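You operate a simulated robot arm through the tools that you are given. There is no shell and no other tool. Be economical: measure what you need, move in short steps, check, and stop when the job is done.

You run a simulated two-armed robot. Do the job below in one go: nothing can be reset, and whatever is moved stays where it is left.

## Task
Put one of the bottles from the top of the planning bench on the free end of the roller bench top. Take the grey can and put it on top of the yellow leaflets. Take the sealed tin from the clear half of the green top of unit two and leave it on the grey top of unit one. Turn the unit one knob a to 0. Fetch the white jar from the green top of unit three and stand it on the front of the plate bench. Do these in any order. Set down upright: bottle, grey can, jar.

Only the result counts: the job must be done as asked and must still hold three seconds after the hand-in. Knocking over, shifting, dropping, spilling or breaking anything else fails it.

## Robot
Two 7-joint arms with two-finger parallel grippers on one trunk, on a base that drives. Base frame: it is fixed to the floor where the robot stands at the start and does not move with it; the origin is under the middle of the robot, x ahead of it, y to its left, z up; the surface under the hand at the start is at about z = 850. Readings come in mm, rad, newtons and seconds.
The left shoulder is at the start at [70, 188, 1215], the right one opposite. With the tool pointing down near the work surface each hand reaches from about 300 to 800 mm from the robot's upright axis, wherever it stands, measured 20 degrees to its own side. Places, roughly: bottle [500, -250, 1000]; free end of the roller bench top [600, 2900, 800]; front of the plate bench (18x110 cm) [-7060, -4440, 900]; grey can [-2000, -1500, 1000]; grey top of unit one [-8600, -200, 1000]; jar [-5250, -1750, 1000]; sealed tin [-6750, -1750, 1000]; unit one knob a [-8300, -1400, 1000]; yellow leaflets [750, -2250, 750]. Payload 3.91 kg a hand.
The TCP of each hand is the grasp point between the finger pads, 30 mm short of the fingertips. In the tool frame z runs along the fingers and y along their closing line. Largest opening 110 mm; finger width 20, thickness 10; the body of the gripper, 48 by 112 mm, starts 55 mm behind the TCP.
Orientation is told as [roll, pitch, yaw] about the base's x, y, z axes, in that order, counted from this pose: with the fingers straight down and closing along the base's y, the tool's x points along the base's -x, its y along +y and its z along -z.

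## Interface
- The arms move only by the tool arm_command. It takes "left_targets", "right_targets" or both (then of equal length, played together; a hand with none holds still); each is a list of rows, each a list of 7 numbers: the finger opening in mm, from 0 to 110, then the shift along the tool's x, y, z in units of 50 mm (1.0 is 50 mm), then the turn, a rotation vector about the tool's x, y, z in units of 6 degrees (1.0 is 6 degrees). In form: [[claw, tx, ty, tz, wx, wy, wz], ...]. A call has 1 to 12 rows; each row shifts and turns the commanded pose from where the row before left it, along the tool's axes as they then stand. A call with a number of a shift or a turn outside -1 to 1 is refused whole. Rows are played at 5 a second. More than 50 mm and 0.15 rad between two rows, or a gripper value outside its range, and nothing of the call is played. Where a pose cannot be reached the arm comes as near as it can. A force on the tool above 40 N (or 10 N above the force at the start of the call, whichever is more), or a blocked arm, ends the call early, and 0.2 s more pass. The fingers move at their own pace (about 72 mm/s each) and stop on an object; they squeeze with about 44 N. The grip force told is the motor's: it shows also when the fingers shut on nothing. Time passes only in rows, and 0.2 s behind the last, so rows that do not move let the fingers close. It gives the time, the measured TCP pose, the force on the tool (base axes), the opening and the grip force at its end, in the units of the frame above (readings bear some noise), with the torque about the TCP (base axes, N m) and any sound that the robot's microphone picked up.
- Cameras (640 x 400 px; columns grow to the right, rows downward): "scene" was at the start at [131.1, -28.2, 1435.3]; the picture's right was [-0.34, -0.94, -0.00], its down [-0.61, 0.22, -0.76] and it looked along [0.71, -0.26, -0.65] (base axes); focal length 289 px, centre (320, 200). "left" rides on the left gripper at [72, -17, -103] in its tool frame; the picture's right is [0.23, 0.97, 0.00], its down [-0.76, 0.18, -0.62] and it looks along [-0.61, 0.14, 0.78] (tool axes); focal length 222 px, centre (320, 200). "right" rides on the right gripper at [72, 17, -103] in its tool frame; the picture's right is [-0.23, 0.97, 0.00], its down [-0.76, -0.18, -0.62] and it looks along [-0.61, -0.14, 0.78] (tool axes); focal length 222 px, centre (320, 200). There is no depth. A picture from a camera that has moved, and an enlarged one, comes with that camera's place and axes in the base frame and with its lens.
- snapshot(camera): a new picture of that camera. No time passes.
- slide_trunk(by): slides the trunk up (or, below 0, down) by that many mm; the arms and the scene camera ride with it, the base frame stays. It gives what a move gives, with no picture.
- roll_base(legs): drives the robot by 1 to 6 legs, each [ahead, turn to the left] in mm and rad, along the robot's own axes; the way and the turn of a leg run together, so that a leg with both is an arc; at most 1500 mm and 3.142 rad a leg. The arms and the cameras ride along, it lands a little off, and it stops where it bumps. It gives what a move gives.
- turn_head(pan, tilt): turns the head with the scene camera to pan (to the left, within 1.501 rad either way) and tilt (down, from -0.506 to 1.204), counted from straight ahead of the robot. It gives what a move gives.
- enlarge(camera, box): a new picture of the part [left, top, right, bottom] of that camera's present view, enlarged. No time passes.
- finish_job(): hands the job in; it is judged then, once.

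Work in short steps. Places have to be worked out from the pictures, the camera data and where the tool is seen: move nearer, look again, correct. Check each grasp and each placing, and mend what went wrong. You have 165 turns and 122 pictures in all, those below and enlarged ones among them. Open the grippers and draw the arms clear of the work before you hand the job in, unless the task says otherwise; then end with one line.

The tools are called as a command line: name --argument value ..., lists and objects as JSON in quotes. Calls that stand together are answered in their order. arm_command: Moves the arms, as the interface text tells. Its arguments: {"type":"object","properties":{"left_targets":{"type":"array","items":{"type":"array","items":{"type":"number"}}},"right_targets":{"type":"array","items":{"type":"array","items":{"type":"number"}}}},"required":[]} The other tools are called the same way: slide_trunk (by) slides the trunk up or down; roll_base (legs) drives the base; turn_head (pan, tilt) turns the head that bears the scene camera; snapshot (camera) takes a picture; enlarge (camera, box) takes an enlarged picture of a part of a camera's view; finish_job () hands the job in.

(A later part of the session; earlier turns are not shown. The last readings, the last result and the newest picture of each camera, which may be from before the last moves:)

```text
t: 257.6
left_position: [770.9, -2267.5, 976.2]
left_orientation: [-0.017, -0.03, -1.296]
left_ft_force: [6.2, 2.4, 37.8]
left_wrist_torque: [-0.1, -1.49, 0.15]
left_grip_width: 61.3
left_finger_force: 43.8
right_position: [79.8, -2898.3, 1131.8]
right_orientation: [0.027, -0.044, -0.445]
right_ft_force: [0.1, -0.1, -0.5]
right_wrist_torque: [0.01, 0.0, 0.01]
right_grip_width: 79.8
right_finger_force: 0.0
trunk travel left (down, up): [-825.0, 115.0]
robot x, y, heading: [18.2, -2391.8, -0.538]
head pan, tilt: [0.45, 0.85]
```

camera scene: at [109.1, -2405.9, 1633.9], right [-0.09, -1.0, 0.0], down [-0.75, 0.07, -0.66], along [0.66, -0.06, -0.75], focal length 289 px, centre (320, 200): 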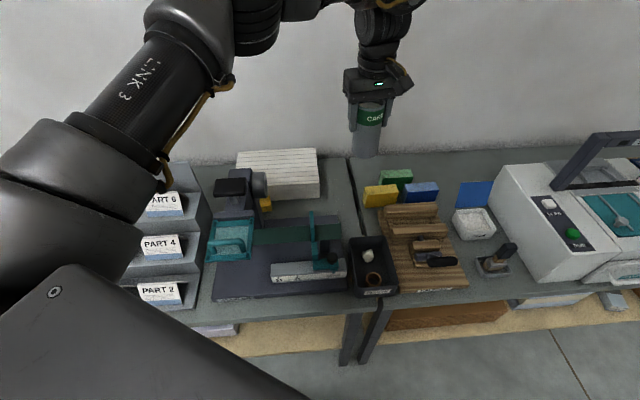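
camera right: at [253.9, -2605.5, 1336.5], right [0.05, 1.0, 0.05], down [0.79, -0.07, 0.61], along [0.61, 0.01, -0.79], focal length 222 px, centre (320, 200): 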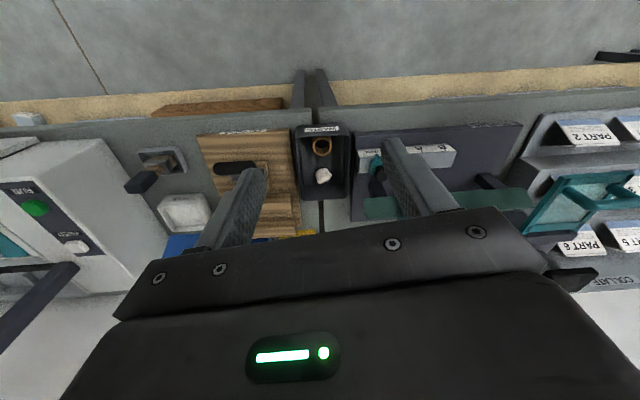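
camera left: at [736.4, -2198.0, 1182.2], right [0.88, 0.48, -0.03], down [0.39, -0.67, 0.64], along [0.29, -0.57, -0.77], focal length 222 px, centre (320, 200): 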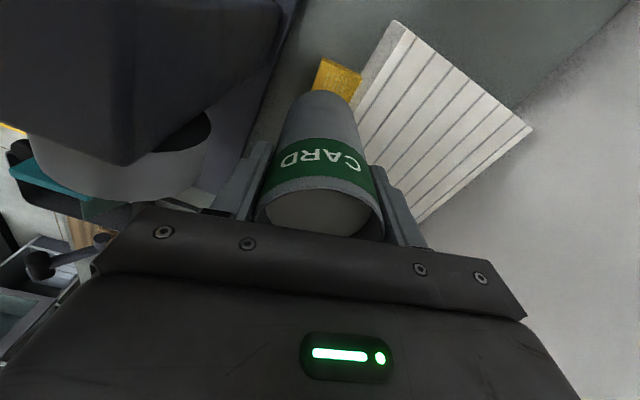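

Contact at z≈976. I ease off a few mm and inspect the seating.

arm_command --left_targets '[[0, 0, 0, -0.05, 0, 0, 0], [0, 0, 0, 0, 0, 0, 0]]'

enlarge --camera "left" --box '[240, 30, 440, 180]'

```text
t: 258.2
left_position: [770.3, -2265.9, 974.9]
left_orientation: [-0.021, -0.026, -1.297]
left_ft_force: [5.6, -0.2, 27.0]
left_wrist_torque: [-0.25, -1.24, 0.05]
left_grip_width: 61.1
left_finger_force: 44.3
right_position: [81.2, -2898.7, 1131.1]
right_orientation: [0.026, -0.042, -0.446]
right_ft_force: [-0.5, -0.5, 1.3]
right_wrist_torque: [-0.01, 0.01, 0.0]
right_grip_width: 80.0
right_finger_force: 0.1
trunk travel left (down, up): [-825.0, 115.0]
robot x, y, heading: [22.4, -2389.0, -0.538]
head pan, tilt: [0.45, 0.85]
```

```text
2.67 times, centred on (340, 105) of left
camera zoom: at [735.8, -2198.6, 1076.1], right [0.88, 0.48, -0.03], down [0.38, -0.67, 0.64], along [0.29, -0.57, -0.77], focal length 592 px, centre (267, 453)
```

zoom: 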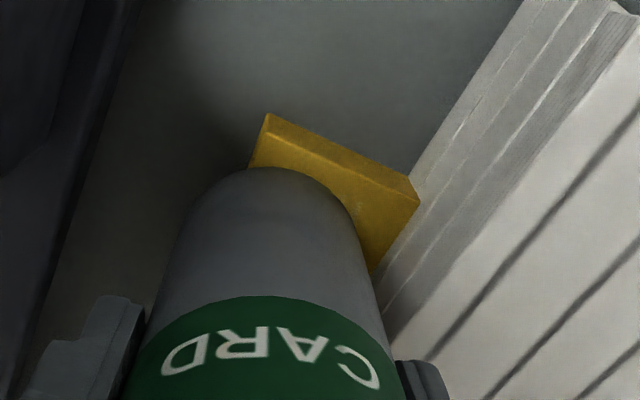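

Seating is good (can centre about 7 mm from stack centre). I ease up a bit more and open slightly to release.

arm_command --left_targets '[[0, 0, 0, -0.08, 0, 0, 0], [0, 0, 0, 0, 0, 0, 0]]'

```text
t: 258.9
left_position: [770.3, -2266.3, 976.5]
left_orientation: [-0.027, -0.023, -1.296]
left_ft_force: [-1.1, -2.1, 2.9]
left_wrist_torque: [-0.17, -0.09, -0.02]
left_grip_width: 61.2
left_finger_force: 44.2
right_position: [82.8, -2898.1, 1129.8]
right_orientation: [0.024, -0.042, -0.445]
right_ft_force: [-1.3, 0.1, 0.0]
right_wrist_torque: [-0.03, 0.02, 0.01]
right_grip_width: 80.2
right_finger_force: 0.1
trunk travel left (down, up): [-825.0, 115.0]
robot x, y, heading: [19.0, -2389.8, -0.536]
head pan, tilt: [0.45, 0.85]
```

Load is almost zero. I open to 74 mm in small steps and lift straight up.

arm_command --left_targets '[[64, 0, 0, 0, 0, 0, 0], [68, 0, 0, 0, 0, 0, 0], [74, 0, 0, 0, 0, 0, 0], [74, 0, 0, 0, 0, 0, 0], [74, 0, 0, -0.3, 0, 0, 0], [74, 0, 0, -0.6, 0, 0, 0], [74, 0, 0, -0.6, 0, 0, 0], [74, 0, 0, 0, 0, 0, 0]]'

enlarge --camera "left" --box '[200, 0, 500, 240]'

```text
t: 260.6
left_position: [773.9, -2264.7, 1053.4]
left_orientation: [-0.025, -0.027, -1.297]
left_ft_force: [-0.3, -1.0, 0.1]
left_wrist_torque: [-0.01, -0.01, 0.0]
left_grip_width: 73.9
left_finger_force: 0.0
right_position: [84.5, -2898.8, 1130.7]
right_orientation: [0.023, -0.04, -0.444]
right_ft_force: [0.4, -0.2, -0.5]
right_wrist_torque: [-0.02, 0.01, -0.01]
right_grip_width: 79.9
right_finger_force: 0.0
trunk travel left (down, up): [-825.0, 115.0]
robot x, y, heading: [18.2, -2393.5, -0.542]
head pan, tilt: [0.45, 0.85]
```

```text
1.67 times, centred on (350, 120) of left
camera zoom: at [739.8, -2195.5, 1153.1], right [0.88, 0.48, -0.03], down [0.39, -0.66, 0.64], along [0.29, -0.57, -0.77], focal length 370 px, centre (270, 333)
```

zoom: 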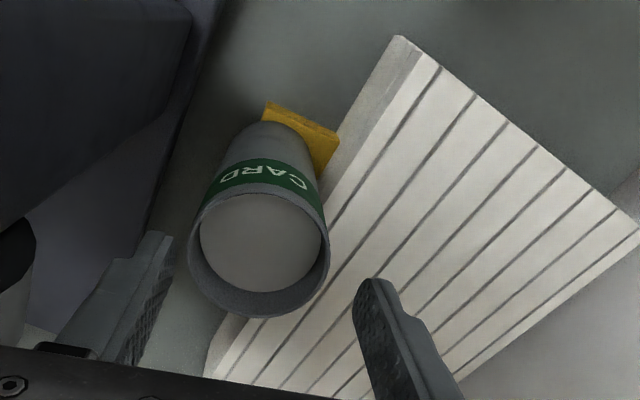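

The can stands upright on the leaflets. I withdraw: up, right, then back toward the robot.

arm_command --left_targets '[[74, 0, 0, -0.7, 0, 0, 0], [74, 0, 0, -0.7, 0, 0, 0], [74, -0.9, -0.25, 0, 0, 0, 0], [74, -0.9, -0.25, 0, 0, 0, 0], [74, -0.9, -0.25, 0, 0, 0, 0], [74, -0.3, -0.1, 0, 0, 0, 0], [74, 0.25, -0.9, 0, 0, 0, 0], [74, 0.25, -0.9, 0, 0, 0, 0], [74, 0.25, -0.9, 0, 0, 0, 0], [74, 0.25, -0.9, 0, 0, 0, 0], [74, 0.25, -0.9, 0, 0, 0, 0], [74, 0, 0, 0, 0, 0, 0]]'

enlarge --camera "scene" --box '[180, 80, 440, 280]'

```text
t: 263.2
left_position: [541.5, -2417.7, 1129.7]
left_orientation: [-0.026, -0.026, -1.298]
left_ft_force: [0.4, -0.4, 0.2]
left_wrist_torque: [0.03, 0.0, -0.03]
left_grip_width: 74.2
left_finger_force: 0.1
right_position: [84.5, -2898.0, 1130.7]
right_orientation: [0.024, -0.041, -0.446]
right_ft_force: [0.7, 0.9, -0.2]
right_wrist_torque: [-0.01, 0.01, 0.01]
right_grip_width: 79.7
right_finger_force: 0.0
trunk travel left (down, up): [-825.0, 115.0]
robot x, y, heading: [17.2, -2392.5, -0.537]
head pan, tilt: [0.45, 0.85]
```

```text
2.00 times, centred on (310, 180) of scene
camera zoom: at [139.6, -2423.8, 1523.9], right [-0.09, -1.0, 0.0], down [-0.75, 0.07, -0.66], along [0.66, -0.06, -0.75], focal length 578 px, centre (340, 240)
```

zoom: 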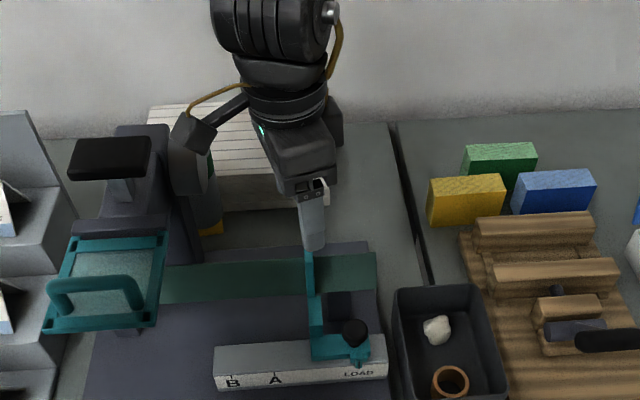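

All clear. I back out, straighten the left hand, and head west along the far aisle.

roll_base --legs '[[-260, 0]]'

arm_command --left_targets '[[74, 0, 0, 0, 0, 0, -0.95], [74, 0, 0, 0, 0, 0, -0.95], [74, 0, 0, 0, 0, 0, -0.95], [74, 0, 0, 0, 0, 0, -0.95], [74, 0, 0, 0, 0, 0, -0.95], [74, 0, 0, 0, 0, 0, -0.95], [74, 0, 0, 0, 0, 0, -0.95], [74, 0, 0, 0, 0, 0, -0.6], [74, 0, 0, 0, 0, 0, 0]]'

roll_base --legs '[[0, -1.0], [0, -0.95], [630, 0], [0, -0.65], [1400, 0], [1400, 0]]'

turn_head --pan -0.6 --tilt 0.3

snapshot --camera "scene"

```text
t: 265.1
left_position: [319.7, -2285.9, 1130.0]
left_orientation: [-0.025, -0.027, -1.297]
left_ft_force: [0.0, 1.2, -0.1]
left_wrist_torque: [0.03, 0.03, -0.03]
left_grip_width: 74.2
left_finger_force: 0.0
right_position: [-138.0, -2765.7, 1132.3]
right_orientation: [0.025, -0.041, -0.445]
right_ft_force: [0.7, 0.1, -0.5]
right_wrist_torque: [-0.03, 0.0, 0.0]
right_grip_width: 80.2
right_finger_force: 0.1
trunk travel left (down, up): [-825.0, 115.0]
robot x, y, heading: [-204.2, -2257.2, -0.539]
head pan, tilt: [0.45, 0.85]
```

```text
t: 267.1
left_position: [317.8, -2285.4, 1130.2]
left_orientation: [-0.035, -0.004, -0.536]
left_ft_force: [0.2, -0.1, -0.4]
left_wrist_torque: [0.01, 0.0, 0.0]
left_grip_width: 74.1
left_finger_force: 0.0
right_position: [-138.6, -2764.3, 1131.5]
right_orientation: [0.023, -0.041, -0.446]
right_ft_force: [0.7, 0.0, 0.0]
right_wrist_torque: [0.01, 0.01, 0.0]
right_grip_width: 79.9
right_finger_force: 0.0
trunk travel left (down, up): [-825.0, 115.0]
robot x, y, heading: [-205.7, -2260.1, -0.539]
head pan, tilt: [0.45, 0.85]
```

```text
t: 290.4
left_position: [-3937.4, -2934.2, 1131.0]
left_orientation: [-0.034, -0.002, -3.129]
left_ft_force: [-0.3, 0.8, 0.1]
left_wrist_torque: [0.0, 0.02, 0.01]
left_grip_width: 73.7
left_finger_force: 0.0
right_position: [-3796.2, -2286.7, 1131.3]
right_orientation: [0.024, -0.042, -3.037]
right_ft_force: [-0.6, 0.2, 0.7]
right_wrist_torque: [0.01, 0.0, -0.04]
right_grip_width: 80.1
right_finger_force: 0.0
trunk travel left (down, up): [-825.0, 115.0]
robot x, y, heading: [-3479.3, -2685.2, -3.135]
head pan, tilt: [0.45, 0.85]
```

```text
t: 291.7
left_position: [-3939.0, -2934.5, 1130.4]
left_orientation: [-0.036, -0.003, -3.132]
left_ft_force: [-0.6, -0.3, 0.5]
left_wrist_torque: [0.01, 0.0, -0.06]
left_grip_width: 74.1
left_finger_force: 0.1
right_position: [-3798.1, -2286.7, 1131.5]
right_orientation: [0.025, -0.041, -3.038]
right_ft_force: [-0.2, -0.6, -0.6]
right_wrist_torque: [0.05, 0.01, 0.0]
right_grip_width: 80.0
right_finger_force: 0.1
trunk travel left (down, up): [-825.0, 115.0]
robot x, y, heading: [-3475.3, -2685.8, -3.134]
head pan, tilt: [-0.6, 0.3]
```

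```text
45 pictures are left
camera scene: at [-3602.9, -2631.8, 1572.3], right [0.56, 0.83, 0.0], down [0.25, -0.16, -0.96], along [-0.79, 0.53, -0.3], focal length 289 px, centre (320, 200)
```

scene: 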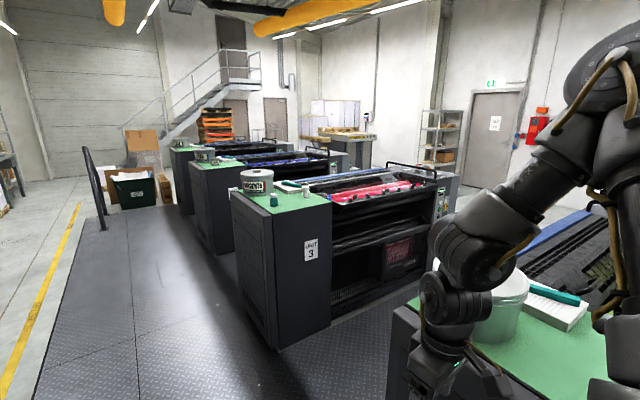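

Unit 3 is ahead on the right with several items on its green top. I drive 1.3 m further and look closely.

roll_base --legs '[[1300, 0.0]]'

turn_head --pan -1.1 --tilt 0.5

snapshot --camera "scene"

```text
t: 298.3
left_position: [-5240.6, -2970.3, 1130.0]
left_orientation: [-0.036, -0.004, -3.113]
left_ft_force: [0.6, 0.1, 0.2]
left_wrist_torque: [-0.02, -0.01, 0.03]
left_grip_width: 73.9
left_finger_force: 0.0
right_position: [-5111.8, -2320.4, 1131.3]
right_orientation: [0.025, -0.042, -3.017]
right_ft_force: [-0.1, -0.2, 0.5]
right_wrist_torque: [0.0, 0.0, 0.04]
right_grip_width: 80.2
right_finger_force: 0.0
trunk travel left (down, up): [-825.0, 115.0]
robot x, y, heading: [-4783.6, -2710.0, -3.112]
head pan, tilt: [-0.6, 0.3]
```

```text
t: 299.2
left_position: [-5240.7, -2970.9, 1130.6]
left_orientation: [-0.035, -0.004, -3.113]
left_ft_force: [0.2, 0.4, -0.2]
left_wrist_torque: [-0.01, -0.03, 0.02]
left_grip_width: 73.9
left_finger_force: 0.0
right_position: [-5113.3, -2319.5, 1132.3]
right_orientation: [0.024, -0.04, -3.017]
right_ft_force: [0.2, 0.4, -0.6]
right_wrist_torque: [0.01, 0.06, -0.01]
right_grip_width: 80.1
right_finger_force: 0.0
trunk travel left (down, up): [-825.0, 115.0]
robot x, y, heading: [-4781.5, -2710.8, -3.105]
head pan, tilt: [-1.1, 0.499]
```

```text
44 pictures are left
camera scene: at [-4876.8, -2631.8, 1554.0], right [0.88, 0.48, 0.0], down [0.23, -0.42, -0.88], along [-0.42, 0.77, -0.48], focal length 289 px, centre (320, 200)
```

scene: 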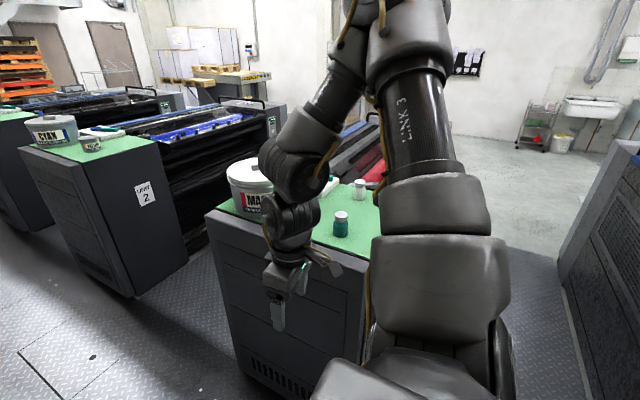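

White jar is at about (-5221, -1669) on a top at z≈1005, behind a teal jar at (-5178, -1932). I raise the trunk for clearance and drive in with the right shoulder leading.

slide_trunk --by 100

roll_base --legs '[[0, -0.49], [300, 0], [310, 0], [0, -0.57]]'

turn_head --pan -0.5 --tilt 0.7

snapshot --camera "scene"

```text
t: 300.5
left_position: [-5240.3, -2969.2, 1229.0]
left_orientation: [-0.036, -0.004, -3.112]
left_ft_force: [0.6, 1.0, -1.1]
left_wrist_torque: [0.02, 0.01, 0.01]
left_grip_width: 74.0
left_finger_force: 0.1
right_position: [-5112.6, -2319.7, 1231.2]
right_orientation: [0.023, -0.039, -3.016]
right_ft_force: [-0.9, -0.6, 0.2]
right_wrist_torque: [0.0, 0.01, -0.03]
right_grip_width: 80.0
right_finger_force: 0.1
trunk travel left (down, up): [-925.0, 15.0]
robot x, y, heading: [-4787.6, -2710.6, -3.11]
head pan, tilt: [-1.1, 0.499]
```

```text
t: 307.2
left_position: [-5777.0, -2165.8, 1229.0]
left_orientation: [-0.036, -0.002, 2.109]
left_ft_force: [0.3, -0.6, -0.5]
left_wrist_torque: [0.01, -0.06, -0.01]
left_grip_width: 74.0
left_finger_force: 0.1
right_position: [-5146.6, -1963.2, 1230.6]
right_orientation: [0.024, -0.041, 2.202]
right_ft_force: [0.3, -0.4, 0.5]
right_wrist_torque: [-0.04, -0.03, 0.03]
right_grip_width: 80.1
right_finger_force: 0.1
trunk travel left (down, up): [-925.0, 15.0]
robot x, y, heading: [-5327.9, -2439.6, 2.106]
head pan, tilt: [-1.1, 0.499]
```

```text
t: 308.2
left_position: [-5776.5, -2166.6, 1230.0]
left_orientation: [-0.034, -0.004, 2.108]
left_ft_force: [0.7, -0.2, -0.8]
left_wrist_torque: [0.0, -0.02, -0.01]
left_grip_width: 74.3
left_finger_force: 0.2
right_position: [-5145.3, -1962.8, 1231.2]
right_orientation: [0.021, -0.039, 2.201]
right_ft_force: [0.0, -0.3, -0.6]
right_wrist_torque: [0.02, 0.0, -0.01]
right_grip_width: 80.0
right_finger_force: 0.0
trunk travel left (down, up): [-925.0, 15.0]
robot x, y, heading: [-5328.3, -2442.6, 2.108]
head pan, tilt: [-0.499, 0.7]
```

```text
43 pictures are left
camera scene: at [-5355.0, -2310.8, 1636.3], right [1.0, 0.04, 0.0], down [0.02, -0.64, -0.77], along [-0.03, 0.76, -0.64], focal length 289 px, centre (320, 200)
```

scene: 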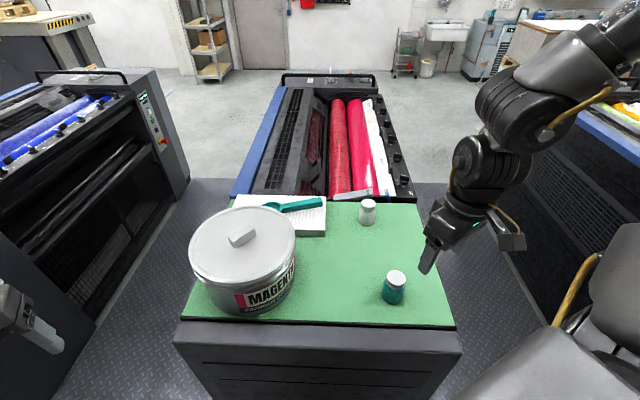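

Clear view: white jar at about (-5236, -1665), ~50 mm wide, ~75 tall. I lower the trunk 85 and move the right hand over it.

slide_trunk --by -85

arm_command --right_targets '[[90, -0.84, -0.29, 0, 0.21, 0.38, 0], [90, -0.84, -0.29, 0, 0, 0, 0], [90, -0.84, -0.29, 0, 0, 0, 0], [90, -0.84, -0.29, 0, 0, 0, 0], [90, -0.84, -0.29, 0, 0, 0, 0], [90, -0.84, -0.29, 0, 0, 0, 0], [90, -0.84, -0.29, 0, 0, 0, 0], [90, 0, 0, 0, 0, 0, 0]]'

snapshot --camera "right"

```text
t: 309.4
left_position: [-5775.7, -2167.1, 1144.7]
left_orientation: [-0.036, -0.004, 2.109]
left_ft_force: [0.1, -0.9, 0.5]
left_wrist_torque: [0.01, -0.01, -0.01]
left_grip_width: 74.2
left_finger_force: 0.0
right_position: [-5144.4, -1963.4, 1145.4]
right_orientation: [0.024, -0.04, 2.201]
right_ft_force: [-0.6, 0.3, 0.1]
right_wrist_torque: [0.0, 0.03, 0.01]
right_grip_width: 80.1
right_finger_force: 0.1
trunk travel left (down, up): [-840.0, 100.0]
robot x, y, heading: [-5328.2, -2439.4, 2.106]
head pan, tilt: [-0.499, 0.7]
```

```text
t: 311.2
left_position: [-5775.7, -2166.7, 1145.5]
left_orientation: [-0.035, -0.005, 2.109]
left_ft_force: [0.2, -0.1, 0.5]
left_wrist_torque: [0.03, 0.02, -0.01]
left_grip_width: 73.7
left_finger_force: 0.1
right_position: [-5235.6, -1667.1, 1147.2]
right_orientation: [0.003, 0.002, 2.203]
right_ft_force: [-0.6, -0.1, 0.2]
right_wrist_torque: [0.01, 0.01, 0.01]
right_grip_width: 90.3
right_finger_force: 0.0
trunk travel left (down, up): [-840.0, 100.0]
robot x, y, heading: [-5325.6, -2443.3, 2.109]
head pan, tilt: [-0.499, 0.7]
```

```text
42 pictures are left
camera right: at [-5205.6, -1734.1, 1251.3], right [-0.92, -0.39, 0.0], down [-0.3, 0.72, 0.62], along [-0.25, 0.57, -0.78], focal length 222 px, centre (320, 200)
```

right: 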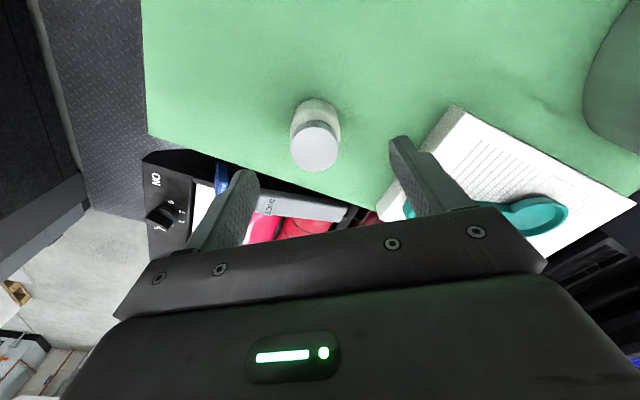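

Jar centre refined to (-5235, -1650), lid z≈1063. I shift, descend to TCP z≈1043 and close.

arm_command --right_targets '[[80, -0.24, -0.18, 0, 0, 0, 0], [80, 0, 0, 0.7, 0, 0, 0], [80, 0, 0, 0.7, 0, 0, 0], [80, 0, 0, 0.68, 0, 0, 0], [80, 0, 0, 0, 0, 0, 0], [40, 0, 0, 0, 0, 0, 0], [0, 0, 0, 0, 0, 0, 0], [0, 0, 0, 0, 0, 0, 0], [0, 0, 0, 0, 0, 0, 0]]'

snapshot --camera "right"

```text
t: 313.2
left_position: [-5776.1, -2165.6, 1144.7]
left_orientation: [-0.034, -0.001, 2.109]
left_ft_force: [-0.4, 0.4, 0.4]
left_wrist_torque: [0.02, 0.02, 0.02]
left_grip_width: 74.1
left_finger_force: 0.0
right_position: [-5222.9, -1672.8, 1053.5]
right_orientation: [0.002, -0.004, 2.202]
right_ft_force: [0.1, 0.3, 0.0]
right_wrist_torque: [0.01, 0.03, 0.01]
right_grip_width: 0.0
right_finger_force: 37.2
right hand out of reach, approached as far as the arm can: row 1, 3, 4
trunk travel left (down, up): [-840.0, 100.0]
robot x, y, heading: [-5329.1, -2440.7, 2.104]
head pan, tilt: [-0.499, 0.7]
```

```text
41 pictures are left
camera right: at [-5192.2, -1740.8, 1157.5], right [-0.92, -0.39, 0.0], down [-0.3, 0.72, 0.63], along [-0.25, 0.57, -0.78], focal length 222 px, centre (320, 200)
```

right: 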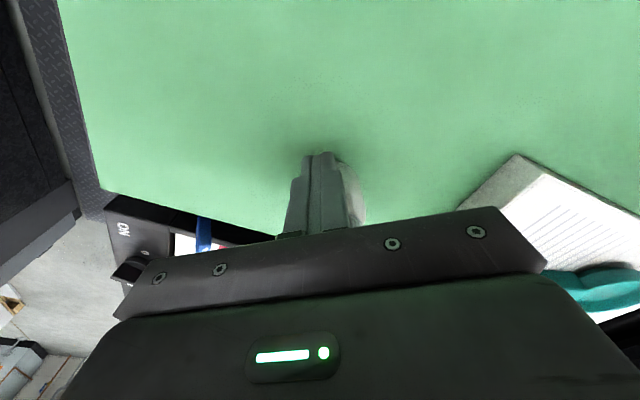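

Reach fell short and the fingers closed in front of the jar. I lift straight up, lower the trunk 75 (better arm geometry) and move the base 35 mm nearer.

arm_command --right_targets '[[0, 0.1, 0, -0.8, 0, 0, 0], [0, 0.1, 0, -0.9, 0, 0, 0], [80, 0, 0, -0.9, 0, 0, 0], [80, 0, 0, -0.9, 0, 0, 0], [80, 0, 0, 0, 0, 0, 0]]'

slide_trunk --by -75

roll_base --legs '[[35, 0]]'

snapshot --camera "right"

```text
t: 314.4
left_position: [-5776.1, -2165.6, 1145.8]
left_orientation: [-0.035, -0.004, 2.108]
left_ft_force: [0.7, 0.2, 0.4]
left_wrist_torque: [0.0, 0.0, 0.01]
left_grip_width: 73.9
left_finger_force: 0.1
right_position: [-5216.3, -1681.2, 1227.2]
right_orientation: [0.003, -0.001, 2.204]
right_ft_force: [-0.4, 0.6, 0.7]
right_wrist_torque: [-0.02, 0.01, -0.01]
right_grip_width: 80.1
right_finger_force: 0.1
trunk travel left (down, up): [-840.0, 100.0]
robot x, y, heading: [-5326.6, -2440.3, 2.108]
head pan, tilt: [-0.499, 0.7]
```

```text
t: 315.6
left_position: [-5776.1, -2166.6, 1069.9]
left_orientation: [-0.036, -0.003, 2.109]
left_ft_force: [-0.7, -0.3, -0.5]
left_wrist_torque: [-0.04, 0.0, 0.0]
left_grip_width: 74.0
left_finger_force: 0.1
right_position: [-5217.4, -1680.5, 1153.5]
right_orientation: [0.003, -0.002, 2.204]
right_ft_force: [0.3, 0.6, -0.1]
right_wrist_torque: [-0.01, 0.0, 0.05]
right_grip_width: 79.9
right_finger_force: 0.1
trunk travel left (down, up): [-765.0, 175.0]
robot x, y, heading: [-5331.7, -2437.6, 2.109]
head pan, tilt: [-0.499, 0.7]
```

```text
t: 316.4
left_position: [-5789.5, -2144.5, 1073.8]
left_orientation: [-0.036, -0.011, 2.109]
left_ft_force: [0.1, -1.2, 0.3]
left_wrist_torque: [0.01, -0.01, -0.02]
left_grip_width: 73.9
left_finger_force: 0.0
right_position: [-5228.9, -1659.0, 1159.4]
right_orientation: [0.002, -0.011, 2.201]
right_ft_force: [0.5, -1.3, -0.3]
right_wrist_torque: [0.06, 0.03, -0.01]
right_grip_width: 80.3
right_finger_force: 0.1
trunk travel left (down, up): [-765.0, 175.0]
robot x, y, heading: [-5340.2, -2411.8, 2.107]
head pan, tilt: [-0.499, 0.7]
```

```text
40 pictures are left
camera right: at [-5198.8, -1727.6, 1262.4], right [-0.92, -0.39, 0.01], down [-0.3, 0.72, 0.63], along [-0.25, 0.58, -0.78], focal length 222 px, centre (320, 200)
```

right: 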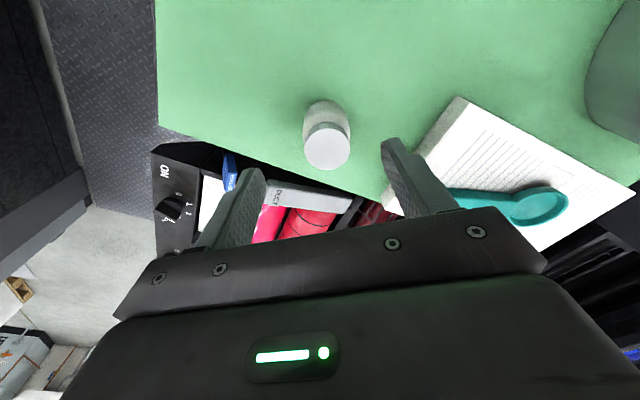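

Jar still stands, at about (-5243, -1643). I move over, descend, and verify before closing.

arm_command --right_targets '[[80, -0.42, 0.04, 0, 0, 0, 0], [80, 0, 0, 0.7, 0, 0, 0], [80, 0, 0, 0.7, 0, 0, 0], [80, 0, 0, 0.75, 0, 0, 0], [80, 0, 0, 0, 0, 0, 0]]'

snapshot --camera "right"

```text
t: 317.6
left_position: [-5793.2, -2138.4, 1071.1]
left_orientation: [-0.034, -0.005, 2.107]
left_ft_force: [0.5, -0.1, 0.3]
left_wrist_torque: [0.0, 0.0, -0.01]
left_grip_width: 74.0
left_finger_force: 0.1
right_position: [-5240.6, -1645.0, 1047.6]
right_orientation: [0.004, -0.006, 2.202]
right_ft_force: [0.3, 0.1, 0.3]
right_wrist_torque: [0.02, -0.01, 0.04]
right_grip_width: 79.9
right_finger_force: 0.0
right hand out of reach, approached as far as the arm can: row 1
trunk travel left (down, up): [-765.0, 175.0]
robot x, y, heading: [-5345.6, -2409.1, 2.11]
head pan, tilt: [-0.499, 0.7]
```

```text
39 pictures are left
camera right: at [-5210.5, -1713.6, 1151.1], right [-0.92, -0.39, 0.0], down [-0.3, 0.72, 0.63], along [-0.25, 0.58, -0.78], focal length 222 px, centre (320, 200)
```

right: 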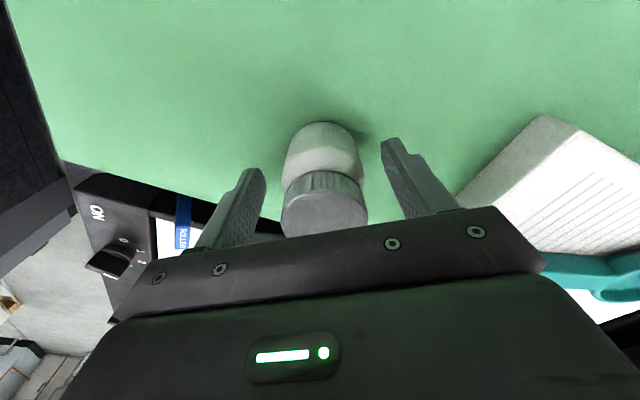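

The jar is centred between the fingers. I close and lift slowly.

arm_command --right_targets '[[50, 0, 0, 0, 0, 0, 0], [20, 0, 0, 0, 0, 0, 0], [0, 0, 0, 0, 0, 0, 0], [0, 0, 0, 0, 0, 0, 0], [0, 0, 0, -0.4, 0, 0, 0], [0, 0.1, 0, -0.7, 0, 0, 0], [0, 0.2, 0, -0.8, 0, 0, 0], [0, 0, 0, 0, 0, 0, 0]]'

snapshot --camera "scene"

```text
t: 319.4
left_position: [-5792.9, -2137.0, 1070.4]
left_orientation: [-0.033, -0.004, 2.109]
left_ft_force: [0.3, 0.6, 0.4]
left_wrist_torque: [0.0, 0.02, 0.04]
left_grip_width: 73.9
left_finger_force: 0.1
right_position: [-5232.9, -1654.6, 1142.3]
right_orientation: [0.003, 0.0, 2.202]
right_ft_force: [-0.2, 0.0, -0.7]
right_wrist_torque: [-0.04, -0.02, -0.02]
right_grip_width: 48.6
right_finger_force: 44.1
trunk travel left (down, up): [-765.0, 175.0]
robot x, y, heading: [-5345.2, -2409.8, 2.107]
head pan, tilt: [-0.499, 0.7]
```

```text
38 pictures are left
camera scene: at [-5373.2, -2279.8, 1476.1], right [1.0, 0.04, 0.0], down [0.02, -0.64, -0.76], along [-0.03, 0.76, -0.65], focal length 289 px, centre (320, 200)
```

scene: 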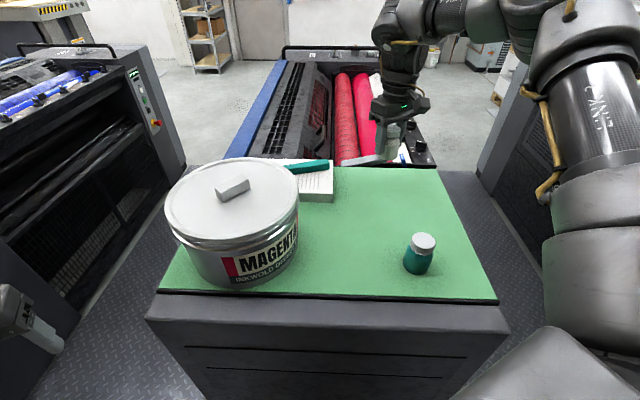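

Jar gripped (48.6 mm). I pull the hand in, back off from the unit, and then head toward the plate bench.

arm_command --right_targets '[[0, 0.5, 0, -0.3, 0, 0, 0], [0, 0.8, 0, 0, 0, 0, 0], [0, 0.8, 0, 0, 0, 0, 0], [0, 0.8, 0, 0, 0, 0, 0], [0, 0.8, 0.2, 0, 0, 0, 0], [0, 0, 0, 0, 0, 0, 0]]'

roll_base --legs '[[-380, 0], [0, 0.8], [0, 0.85], [1000, 0], [600, 0]]'

turn_head --pan 0.4 --tilt 0.4

snapshot --camera "scene"

```text
t: 320.8
left_position: [-5794.9, -2136.5, 1071.3]
left_orientation: [-0.035, -0.003, 2.108]
left_ft_force: [0.4, -0.7, 0.2]
left_wrist_torque: [0.0, 0.0, 0.03]
left_grip_width: 73.7
left_finger_force: 0.1
right_position: [-5131.4, -1810.9, 1155.5]
right_orientation: [0.004, -0.001, 2.199]
right_ft_force: [0.3, 0.0, -1.1]
right_wrist_torque: [0.0, -0.01, 0.01]
right_grip_width: 48.4
right_finger_force: 43.9
trunk travel left (down, up): [-765.0, 175.0]
robot x, y, heading: [-5346.8, -2412.8, 2.111]
head pan, tilt: [-0.499, 0.7]
```

```text
t: 335.3
left_position: [-6706.4, -4117.7, 1070.6]
left_orientation: [-0.036, -0.007, -2.535]
left_ft_force: [0.7, 0.6, 0.0]
left_wrist_torque: [0.03, -0.03, -0.02]
left_grip_width: 74.0
left_finger_force: 0.0
right_position: [-7077.6, -3480.4, 1157.1]
right_orientation: [0.003, -0.006, -2.442]
right_ft_force: [0.9, -0.4, -1.3]
right_wrist_torque: [0.04, -0.02, -0.02]
right_grip_width: 48.5
right_finger_force: 43.8
trunk travel left (down, up): [-765.0, 175.0]
robot x, y, heading: [-6465.8, -3650.4, -2.534]
head pan, tilt: [-0.499, 0.7]
```

```text
t: 336.5
left_position: [-6706.5, -4117.4, 1071.3]
left_orientation: [-0.036, -0.003, -2.534]
left_ft_force: [-0.5, -0.2, 0.0]
left_wrist_torque: [-0.01, 0.0, 0.01]
left_grip_width: 73.9
left_finger_force: 0.0
right_position: [-7078.0, -3480.0, 1156.6]
right_orientation: [0.004, -0.004, -2.442]
right_ft_force: [-0.5, 0.6, -1.0]
right_wrist_torque: [-0.01, 0.01, 0.0]
right_grip_width: 48.6
right_finger_force: 44.2
trunk travel left (down, up): [-765.0, 175.0]
robot x, y, heading: [-6468.7, -3650.3, -2.533]
head pan, tilt: [0.4, 0.4]
```

```text
37 pictures are left
camera scene: at [-6555.7, -3757.5, 1503.1], right [-0.84, 0.54, 0.0], down [0.21, 0.33, -0.92], along [-0.49, -0.78, -0.39], focal length 289 px, centre (320, 200)
```

scene: 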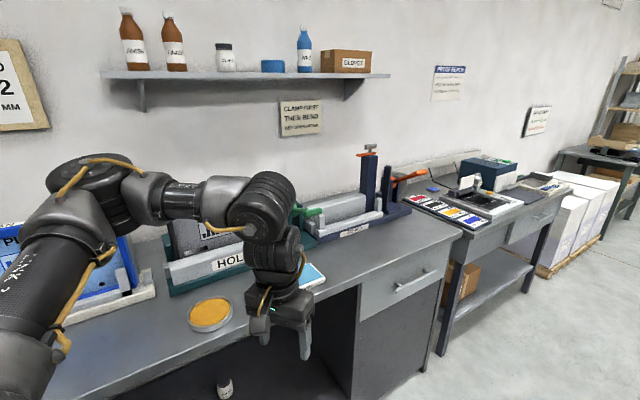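

The bench's front strip is free around (-7250, -4440). I raise the trunk 80 for clearance and drive up to it facing -y.

slide_trunk --by 80

roll_base --legs '[[0, 0.11], [430, 0], [0, 0.85]]'

turn_head --pan -0.5 --tilt 0.75

snapshot --camera "scene"

```text
t: 337.7
left_position: [-6706.1, -4119.2, 1150.3]
left_orientation: [-0.034, -0.003, -2.536]
left_ft_force: [-1.2, 0.4, -0.2]
left_wrist_torque: [0.03, 0.01, 0.03]
left_grip_width: 74.1
left_finger_force: 0.0
right_position: [-7077.5, -3479.7, 1236.2]
right_orientation: [0.003, -0.003, -2.442]
right_ft_force: [-0.6, 0.1, -1.3]
right_wrist_torque: [0.01, 0.0, 0.01]
right_grip_width: 48.5
right_finger_force: 44.3
trunk travel left (down, up): [-845.0, 95.0]
robot x, y, heading: [-6461.3, -3648.8, -2.532]
head pan, tilt: [0.4, 0.4]
```

```text
t: 343.1
left_position: [-6543.0, -4395.1, 1151.6]
left_orientation: [-0.035, -0.003, -1.569]
left_ft_force: [0.0, 1.0, 0.7]
left_wrist_torque: [0.01, 0.01, 0.0]
left_grip_width: 74.0
left_finger_force: 0.0
right_position: [-7278.4, -4339.6, 1236.8]
right_orientation: [0.004, -0.003, -1.474]
right_ft_force: [-0.1, -0.6, -1.6]
right_wrist_torque: [-0.02, 0.01, 0.01]
right_grip_width: 48.4
right_finger_force: 43.7
trunk travel left (down, up): [-845.0, 95.0]
robot x, y, heading: [-6787.1, -3931.2, -1.569]
head pan, tilt: [0.4, 0.4]
```

```text
t: 344.3
left_position: [-6542.5, -4396.0, 1151.3]
left_orientation: [-0.036, -0.004, -1.569]
left_ft_force: [0.0, -0.2, 0.5]
left_wrist_torque: [0.01, -0.01, 0.03]
left_grip_width: 73.9
left_finger_force: 0.0
right_position: [-7278.7, -4340.4, 1235.8]
right_orientation: [0.004, -0.003, -1.476]
right_ft_force: [-0.1, 0.2, -1.5]
right_wrist_torque: [-0.01, -0.01, -0.01]
right_grip_width: 48.5
right_finger_force: 43.8
trunk travel left (down, up): [-845.0, 95.0]
robot x, y, heading: [-6790.8, -3936.7, -1.567]
head pan, tilt: [-0.499, 0.75]
```

```text
36 pictures are left
camera scene: at [-6827.6, -4055.5, 1552.0], right [-0.88, 0.48, 0.0], down [0.32, 0.6, -0.73], along [-0.35, -0.64, -0.68], focal length 289 px, centre (320, 200)
```

scene: 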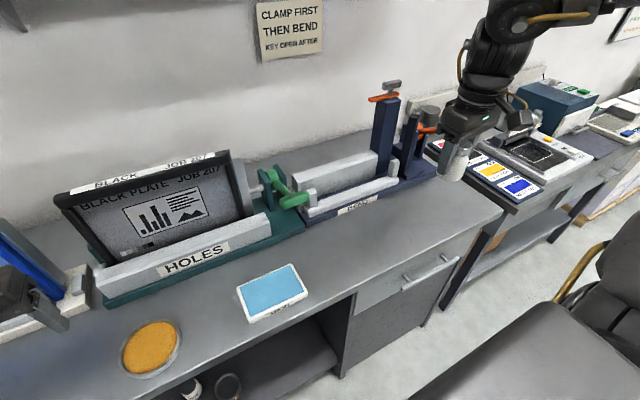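

I move forward 90 mm over the free strip and lower toward the bench.

arm_command --right_targets '[[0, -0.9, 0, 0, 0, 0, 0], [0, -0.9, 0, 0, 0, 0, 0], [0, 0, 0, 0.9, 0, 0, 0], [0, 0, 0, 0.9, 0, 0, 0], [0, 0, 0, 0.9, 0, 0, 0], [0, 0, 0, 0.9, 0, 0, 0], [0, 0, 0, 0.9, 0, 0, 0], [0, 0, 0, 0.4, 0, 0, 0], [0, 0, 0, 0, 0, 0, 0]]'

snapshot --camera "scene"

```text
t: 346.3
left_position: [-6542.9, -4395.5, 1151.4]
left_orientation: [-0.037, -0.004, -1.569]
left_ft_force: [0.2, 0.5, -0.7]
left_wrist_torque: [-0.02, 0.02, 0.04]
left_grip_width: 74.0
left_finger_force: 0.1
right_position: [-7267.9, -4428.6, 990.5]
right_orientation: [0.003, -0.004, -1.475]
right_ft_force: [0.8, 1.0, -1.8]
right_wrist_torque: [-0.03, -0.02, 0.02]
right_grip_width: 48.7
right_finger_force: 44.0
trunk travel left (down, up): [-845.0, 95.0]
robot x, y, heading: [-6786.7, -3933.1, -1.568]
head pan, tilt: [-0.499, 0.75]
```

```text
35 pictures are left
camera scene: at [-6827.4, -4054.7, 1552.1], right [-0.88, 0.48, 0.0], down [0.33, 0.6, -0.73], along [-0.35, -0.64, -0.68], focal length 289 px, centre (320, 200)
```

scene: 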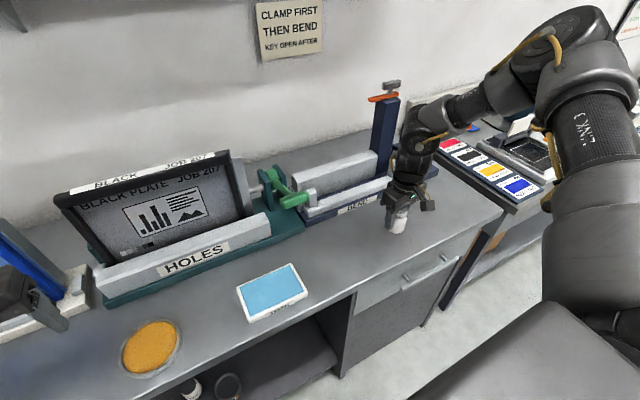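

Jar is over the clear front strip. I lower slowly to contact.

arm_command --right_targets '[[0, 0, 0, 0.25, 0, 0, 0], [0, 0, 0, 0.25, 0, 0, 0], [0, 0, 0, 0.15, 0, 0, 0], [0, 0, 0, 0.1, 0, 0, 0], [0, 0, 0, 0.1, 0, 0, 0], [0, 0, 0, 0, 0, 0, 0]]'

```text
t: 347.7
left_position: [-6542.0, -4397.1, 1150.6]
left_orientation: [-0.035, -0.004, -1.569]
left_ft_force: [-0.4, -0.6, 0.2]
left_wrist_torque: [0.01, 0.03, -0.01]
left_grip_width: 74.2
left_finger_force: 0.1
right_position: [-7268.3, -4426.1, 957.2]
right_orientation: [0.004, -0.003, -1.476]
right_ft_force: [-0.2, 0.0, -0.7]
right_wrist_torque: [0.02, -0.01, 0.04]
right_grip_width: 48.4
right_finger_force: 43.8
right hand out of reach, approached as far as the arm can: row 4, 5
trunk travel left (down, up): [-845.0, 95.0]
robot x, y, heading: [-6790.6, -3931.4, -1.57]
head pan, tilt: [-0.499, 0.75]
```

Arm is at its lower limit; I lower the trunk in small steps instead.

slide_trunk --by -12

slide_trunk --by -6

enlarge --camera "scene" --box '[340, 140, 480, 260]'

```text
t: 348.3
left_position: [-6541.1, -4394.3, 1138.5]
left_orientation: [-0.037, -0.006, -1.568]
left_ft_force: [-0.7, 0.4, 0.3]
left_wrist_torque: [0.0, 0.03, 0.01]
left_grip_width: 73.9
left_finger_force: 0.1
right_position: [-7266.7, -4425.0, 946.5]
right_orientation: [0.003, -0.004, -1.478]
right_ft_force: [1.3, 2.8, 8.9]
right_wrist_torque: [0.09, 0.13, -0.04]
right_grip_width: 48.6
right_finger_force: 44.1
trunk travel left (down, up): [-833.0, 107.0]
robot x, y, heading: [-6791.5, -3937.3, -1.565]
head pan, tilt: [-0.499, 0.75]
```

```text
t: 348.7
left_position: [-6540.5, -4393.2, 1133.1]
left_orientation: [-0.038, -0.008, -1.57]
left_ft_force: [-0.2, 0.4, -0.5]
left_wrist_torque: [0.01, -0.01, 0.02]
left_grip_width: 74.0
left_finger_force: 0.2
right_position: [-7267.3, -4425.6, 945.9]
right_orientation: [-0.001, -0.011, -1.475]
right_ft_force: [4.3, 9.0, 26.4]
right_wrist_torque: [0.83, -0.23, -0.05]
right_grip_width: 48.3
right_finger_force: 43.9
trunk travel left (down, up): [-828.0, 112.0]
robot x, y, heading: [-6790.2, -3931.9, -1.57]
head pan, tilt: [-0.499, 0.75]
stopped: the force on the tool passed its limit at 42 N (the readings are from after the stop); the commanded pose is now the measured one
```

```text
3.33 times, centred on (410, 200) of scene
camera zoom: at [-6824.1, -4051.5, 1535.8], right [-0.88, 0.48, 0.0], down [0.32, 0.6, -0.73], along [-0.35, -0.64, -0.68], focal length 963 px, centre (20, 200)
```

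zoom: 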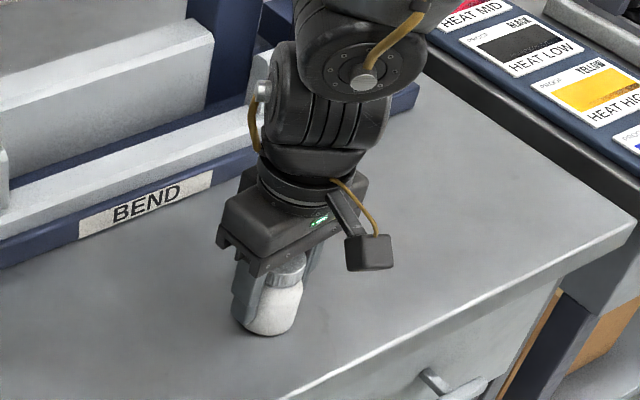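

In contact. I relieve 4 mm, open, and lift away.

arm_command --right_targets '[[0, 0, 0, -0.06, 0, 0, 0], [52, 0, 0, 0, 0, 0, 0], [60, 0, 0, 0, 0, 0, 0], [75, 0, 0, 0, 0, 0, 0], [75, 0, 0, 0, 0, 0, 0], [75, 0, 0, -0.5, 0, 0, 0], [75, 0, 0, -0.9, 0, 0, 0], [75, 0, 0, -0.9, 0, 0, 0], [75, 0, 0, -0.9, 0, 0, 0], [75, 0, 0, 0, 0, 0, 0]]'

enlarge --camera "scene" --box '[300, 100, 500, 260]'

```text
t: 350.9
left_position: [-6542.7, -4395.4, 1133.8]
left_orientation: [-0.034, -0.004, -1.569]
left_ft_force: [-0.4, -0.7, 0.4]
left_wrist_torque: [0.0, 0.0, -0.02]
left_grip_width: 74.2
left_finger_force: 0.0
right_position: [-7269.5, -4427.3, 1107.0]
right_orientation: [0.0, -0.009, -1.475]
right_ft_force: [-0.2, 0.7, 0.2]
right_wrist_torque: [0.02, 0.01, -0.01]
right_grip_width: 75.1
right_finger_force: 0.0
trunk travel left (down, up): [-828.0, 112.0]
robot x, y, heading: [-6788.8, -3932.4, -1.567]
head pan, tilt: [-0.499, 0.75]
```

```text
2.50 times, centred on (400, 180) of scene
camera zoom: at [-6827.7, -4055.9, 1535.0], right [-0.88, 0.48, 0.0], down [0.33, 0.6, -0.73], along [-0.35, -0.64, -0.68], focal length 722 px, centre (120, 250)
```

zoom: 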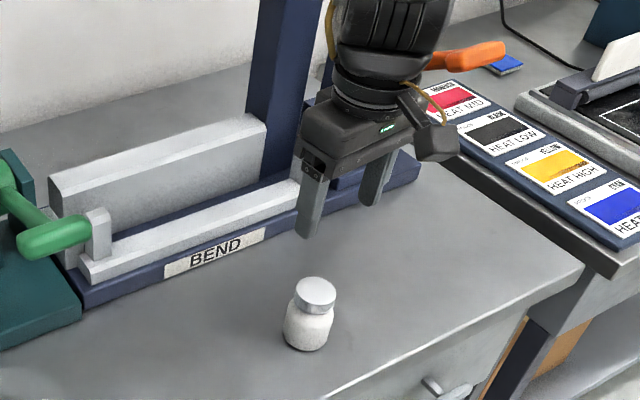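

Jar stands on the bench front. Next the tin: I back away, turn to face the press and approach unit two.

roll_base --legs '[[-350, 0], [0, 1.57], [0, 1.57], [700, 0]]'

turn_head --pan 0 --tilt 0.45

snapshot --camera "scene"

```text
t: 364.2
left_position: [-7019.5, -2423.2, 1134.7]
left_orientation: [-0.034, -0.005, 1.555]
left_ft_force: [0.6, 0.2, -0.2]
left_wrist_torque: [0.01, 0.03, -0.03]
left_grip_width: 74.7
left_finger_force: 0.0
right_position: [-6292.5, -2404.0, 1106.4]
right_orientation: [-0.001, -0.01, 1.65]
right_ft_force: [0.6, -0.4, 0.5]
right_wrist_torque: [-0.01, -0.03, 0.0]
right_grip_width: 75.0
right_finger_force: 0.2
trunk travel left (down, up): [-828.0, 112.0]
robot x, y, heading: [-6777.2, -2890.7, 1.559]
head pan, tilt: [-0.499, 0.75]
```

```text
t: 365.2
left_position: [-7019.8, -2421.3, 1134.0]
left_orientation: [-0.034, -0.005, 1.556]
left_ft_force: [-0.2, 0.7, -0.6]
left_wrist_torque: [0.02, 0.0, 0.01]
left_grip_width: 74.0
left_finger_force: 0.0
right_position: [-6292.8, -2404.3, 1106.4]
right_orientation: [0.002, -0.009, 1.648]
right_ft_force: [0.0, -0.1, 0.4]
right_wrist_torque: [-0.04, 0.0, 0.01]
right_grip_width: 74.8
right_finger_force: 0.0
trunk travel left (down, up): [-828.0, 112.0]
robot x, y, heading: [-6778.4, -2889.2, 1.559]
head pan, tilt: [0.0, 0.45]
```

```text
32 pictures are left
camera scene: at [-6777.6, -2746.2, 1561.5], right [1.0, -0.01, 0.0], down [-0.01, -0.44, -0.9], along [0.01, 0.9, -0.44], focal length 289 px, centre (320, 200)
```

scene: 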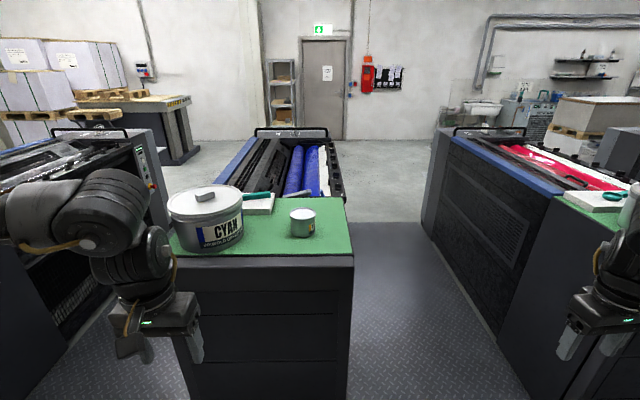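

The tin is at about (-6828, -1887) on the clear half. I will take it with the right hand: shift west to x≈-7130 and then approach.

roll_base --legs '[[0, 1.57], [352, 0], [0, -1.57], [410, 0]]'

arm_command --right_targets '[[110, 0, 0.9, -0.3, 0, 0, 0], [110, 0, 0.9, -0.3, 0, 0, 0], [110, 0, 0.9, 0, 0, 0, 0], [110, 0, 0.5, 0, 0, 0, 0], [110, 0, 0, 0, 0, 0, 0]]'

turn_head --pan -0.3 --tilt 0.75

snapshot --camera "scene"

```text
t: 377.2
left_position: [-7356.0, -2003.0, 1134.1]
left_orientation: [-0.036, -0.007, 1.548]
left_ft_force: [-0.1, 0.0, 0.0]
left_wrist_torque: [-0.01, -0.01, 0.0]
left_grip_width: 74.1
left_finger_force: 0.2
right_position: [-6630.6, -1988.1, 1107.3]
right_orientation: [0.0, -0.011, 1.641]
right_ft_force: [-1.0, 0.2, -0.2]
right_wrist_torque: [0.01, 0.0, 0.01]
right_grip_width: 75.1
right_finger_force: 0.2
trunk travel left (down, up): [-828.0, 112.0]
robot x, y, heading: [-7119.2, -2473.1, 1.546]
head pan, tilt: [0.0, 0.45]
```

```text
t: 378.4
left_position: [-7356.3, -2003.2, 1134.5]
left_orientation: [-0.035, -0.005, 1.55]
left_ft_force: [0.0, -0.4, -0.8]
left_wrist_torque: [0.01, 0.01, -0.01]
left_grip_width: 74.0
left_finger_force: 0.0
right_position: [-6789.9, -2000.9, 1135.5]
right_orientation: [0.0, -0.012, 1.643]
right_ft_force: [0.1, 0.2, -0.2]
right_wrist_torque: [0.04, -0.03, 0.01]
right_grip_width: 110.0
right_finger_force: 0.0
trunk travel left (down, up): [-828.0, 112.0]
robot x, y, heading: [-7125.7, -2467.6, 1.546]
head pan, tilt: [0.0, 0.45]
```

```text
t: 379.2
left_position: [-7357.5, -2001.4, 1133.2]
left_orientation: [-0.034, -0.005, 1.547]
left_ft_force: [0.7, -0.1, 0.1]
left_wrist_torque: [0.0, 0.02, 0.0]
left_grip_width: 74.3
left_finger_force: 0.0
right_position: [-6789.8, -1999.6, 1136.8]
right_orientation: [0.0, -0.007, 1.642]
right_ft_force: [-0.3, -0.8, 0.2]
right_wrist_torque: [-0.02, -0.03, -0.02]
right_grip_width: 109.9
right_finger_force: 0.2
trunk travel left (down, up): [-828.0, 112.0]
robot x, y, heading: [-7120.9, -2468.9, 1.549]
head pan, tilt: [-0.3, 0.75]
```

```text
31 pictures are left
camera scene: at [-7092.9, -2340.3, 1535.2], right [0.95, -0.31, 0.0], down [-0.21, -0.65, -0.73], along [0.23, 0.69, -0.68], focal length 289 px, centre (320, 200)
```

scene: 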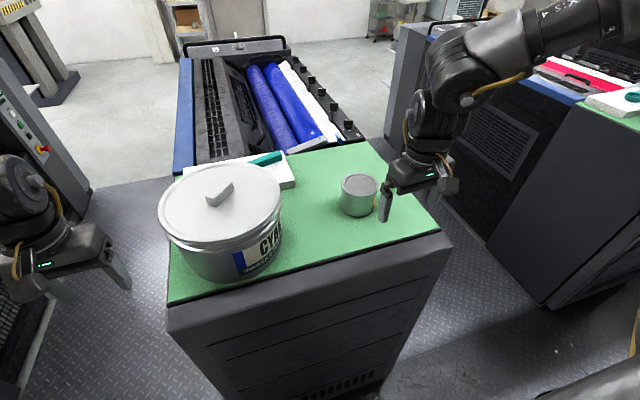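

Tin top is at about z 1079, centre (-6828, -1857), around 90 mm wide. I move above it and check with the wrist camera.

arm_command --right_targets '[[110, -0.9, 0.18, 0, 0, 0, 0], [110, -0.9, 0.18, 0, 0, 0, 0], [110, -0.9, 0.18, 0, 0, 0, 0], [110, -0.19, 0.02, 0, 0, 0, 0], [110, 0, 0, 0, 0, 0, 0]]'

snapshot --camera "right"

```text
t: 380.4
left_position: [-7358.2, -2000.3, 1132.1]
left_orientation: [-0.036, -0.003, 1.55]
left_ft_force: [-0.5, 0.1, -0.1]
left_wrist_torque: [0.02, -0.04, 0.0]
left_grip_width: 74.1
left_finger_force: 0.0
right_position: [-6800.9, -1895.7, 1143.0]
right_orientation: [0.0, -0.01, 1.643]
right_ft_force: [-0.3, 0.8, 0.5]
right_wrist_torque: [-0.01, 0.02, 0.0]
right_grip_width: 110.0
right_finger_force: 0.0
right hand out of reach, approached as far as the arm can: row 3, 4
trunk travel left (down, up): [-828.0, 112.0]
robot x, y, heading: [-7116.5, -2469.9, 1.55]
head pan, tilt: [-0.3, 0.75]
```

```text
30 pictures are left
camera right: at [-6811.3, -1970.6, 1246.1], right [-0.99, 0.16, 0.0], down [0.12, 0.77, 0.63], along [0.1, 0.62, -0.78], focal length 222 px, centre (320, 200)
```

right: 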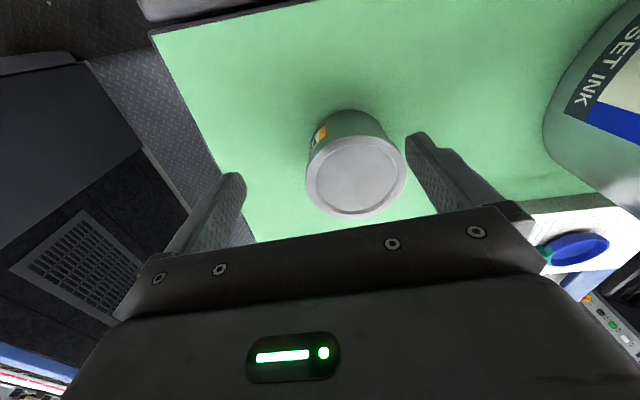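

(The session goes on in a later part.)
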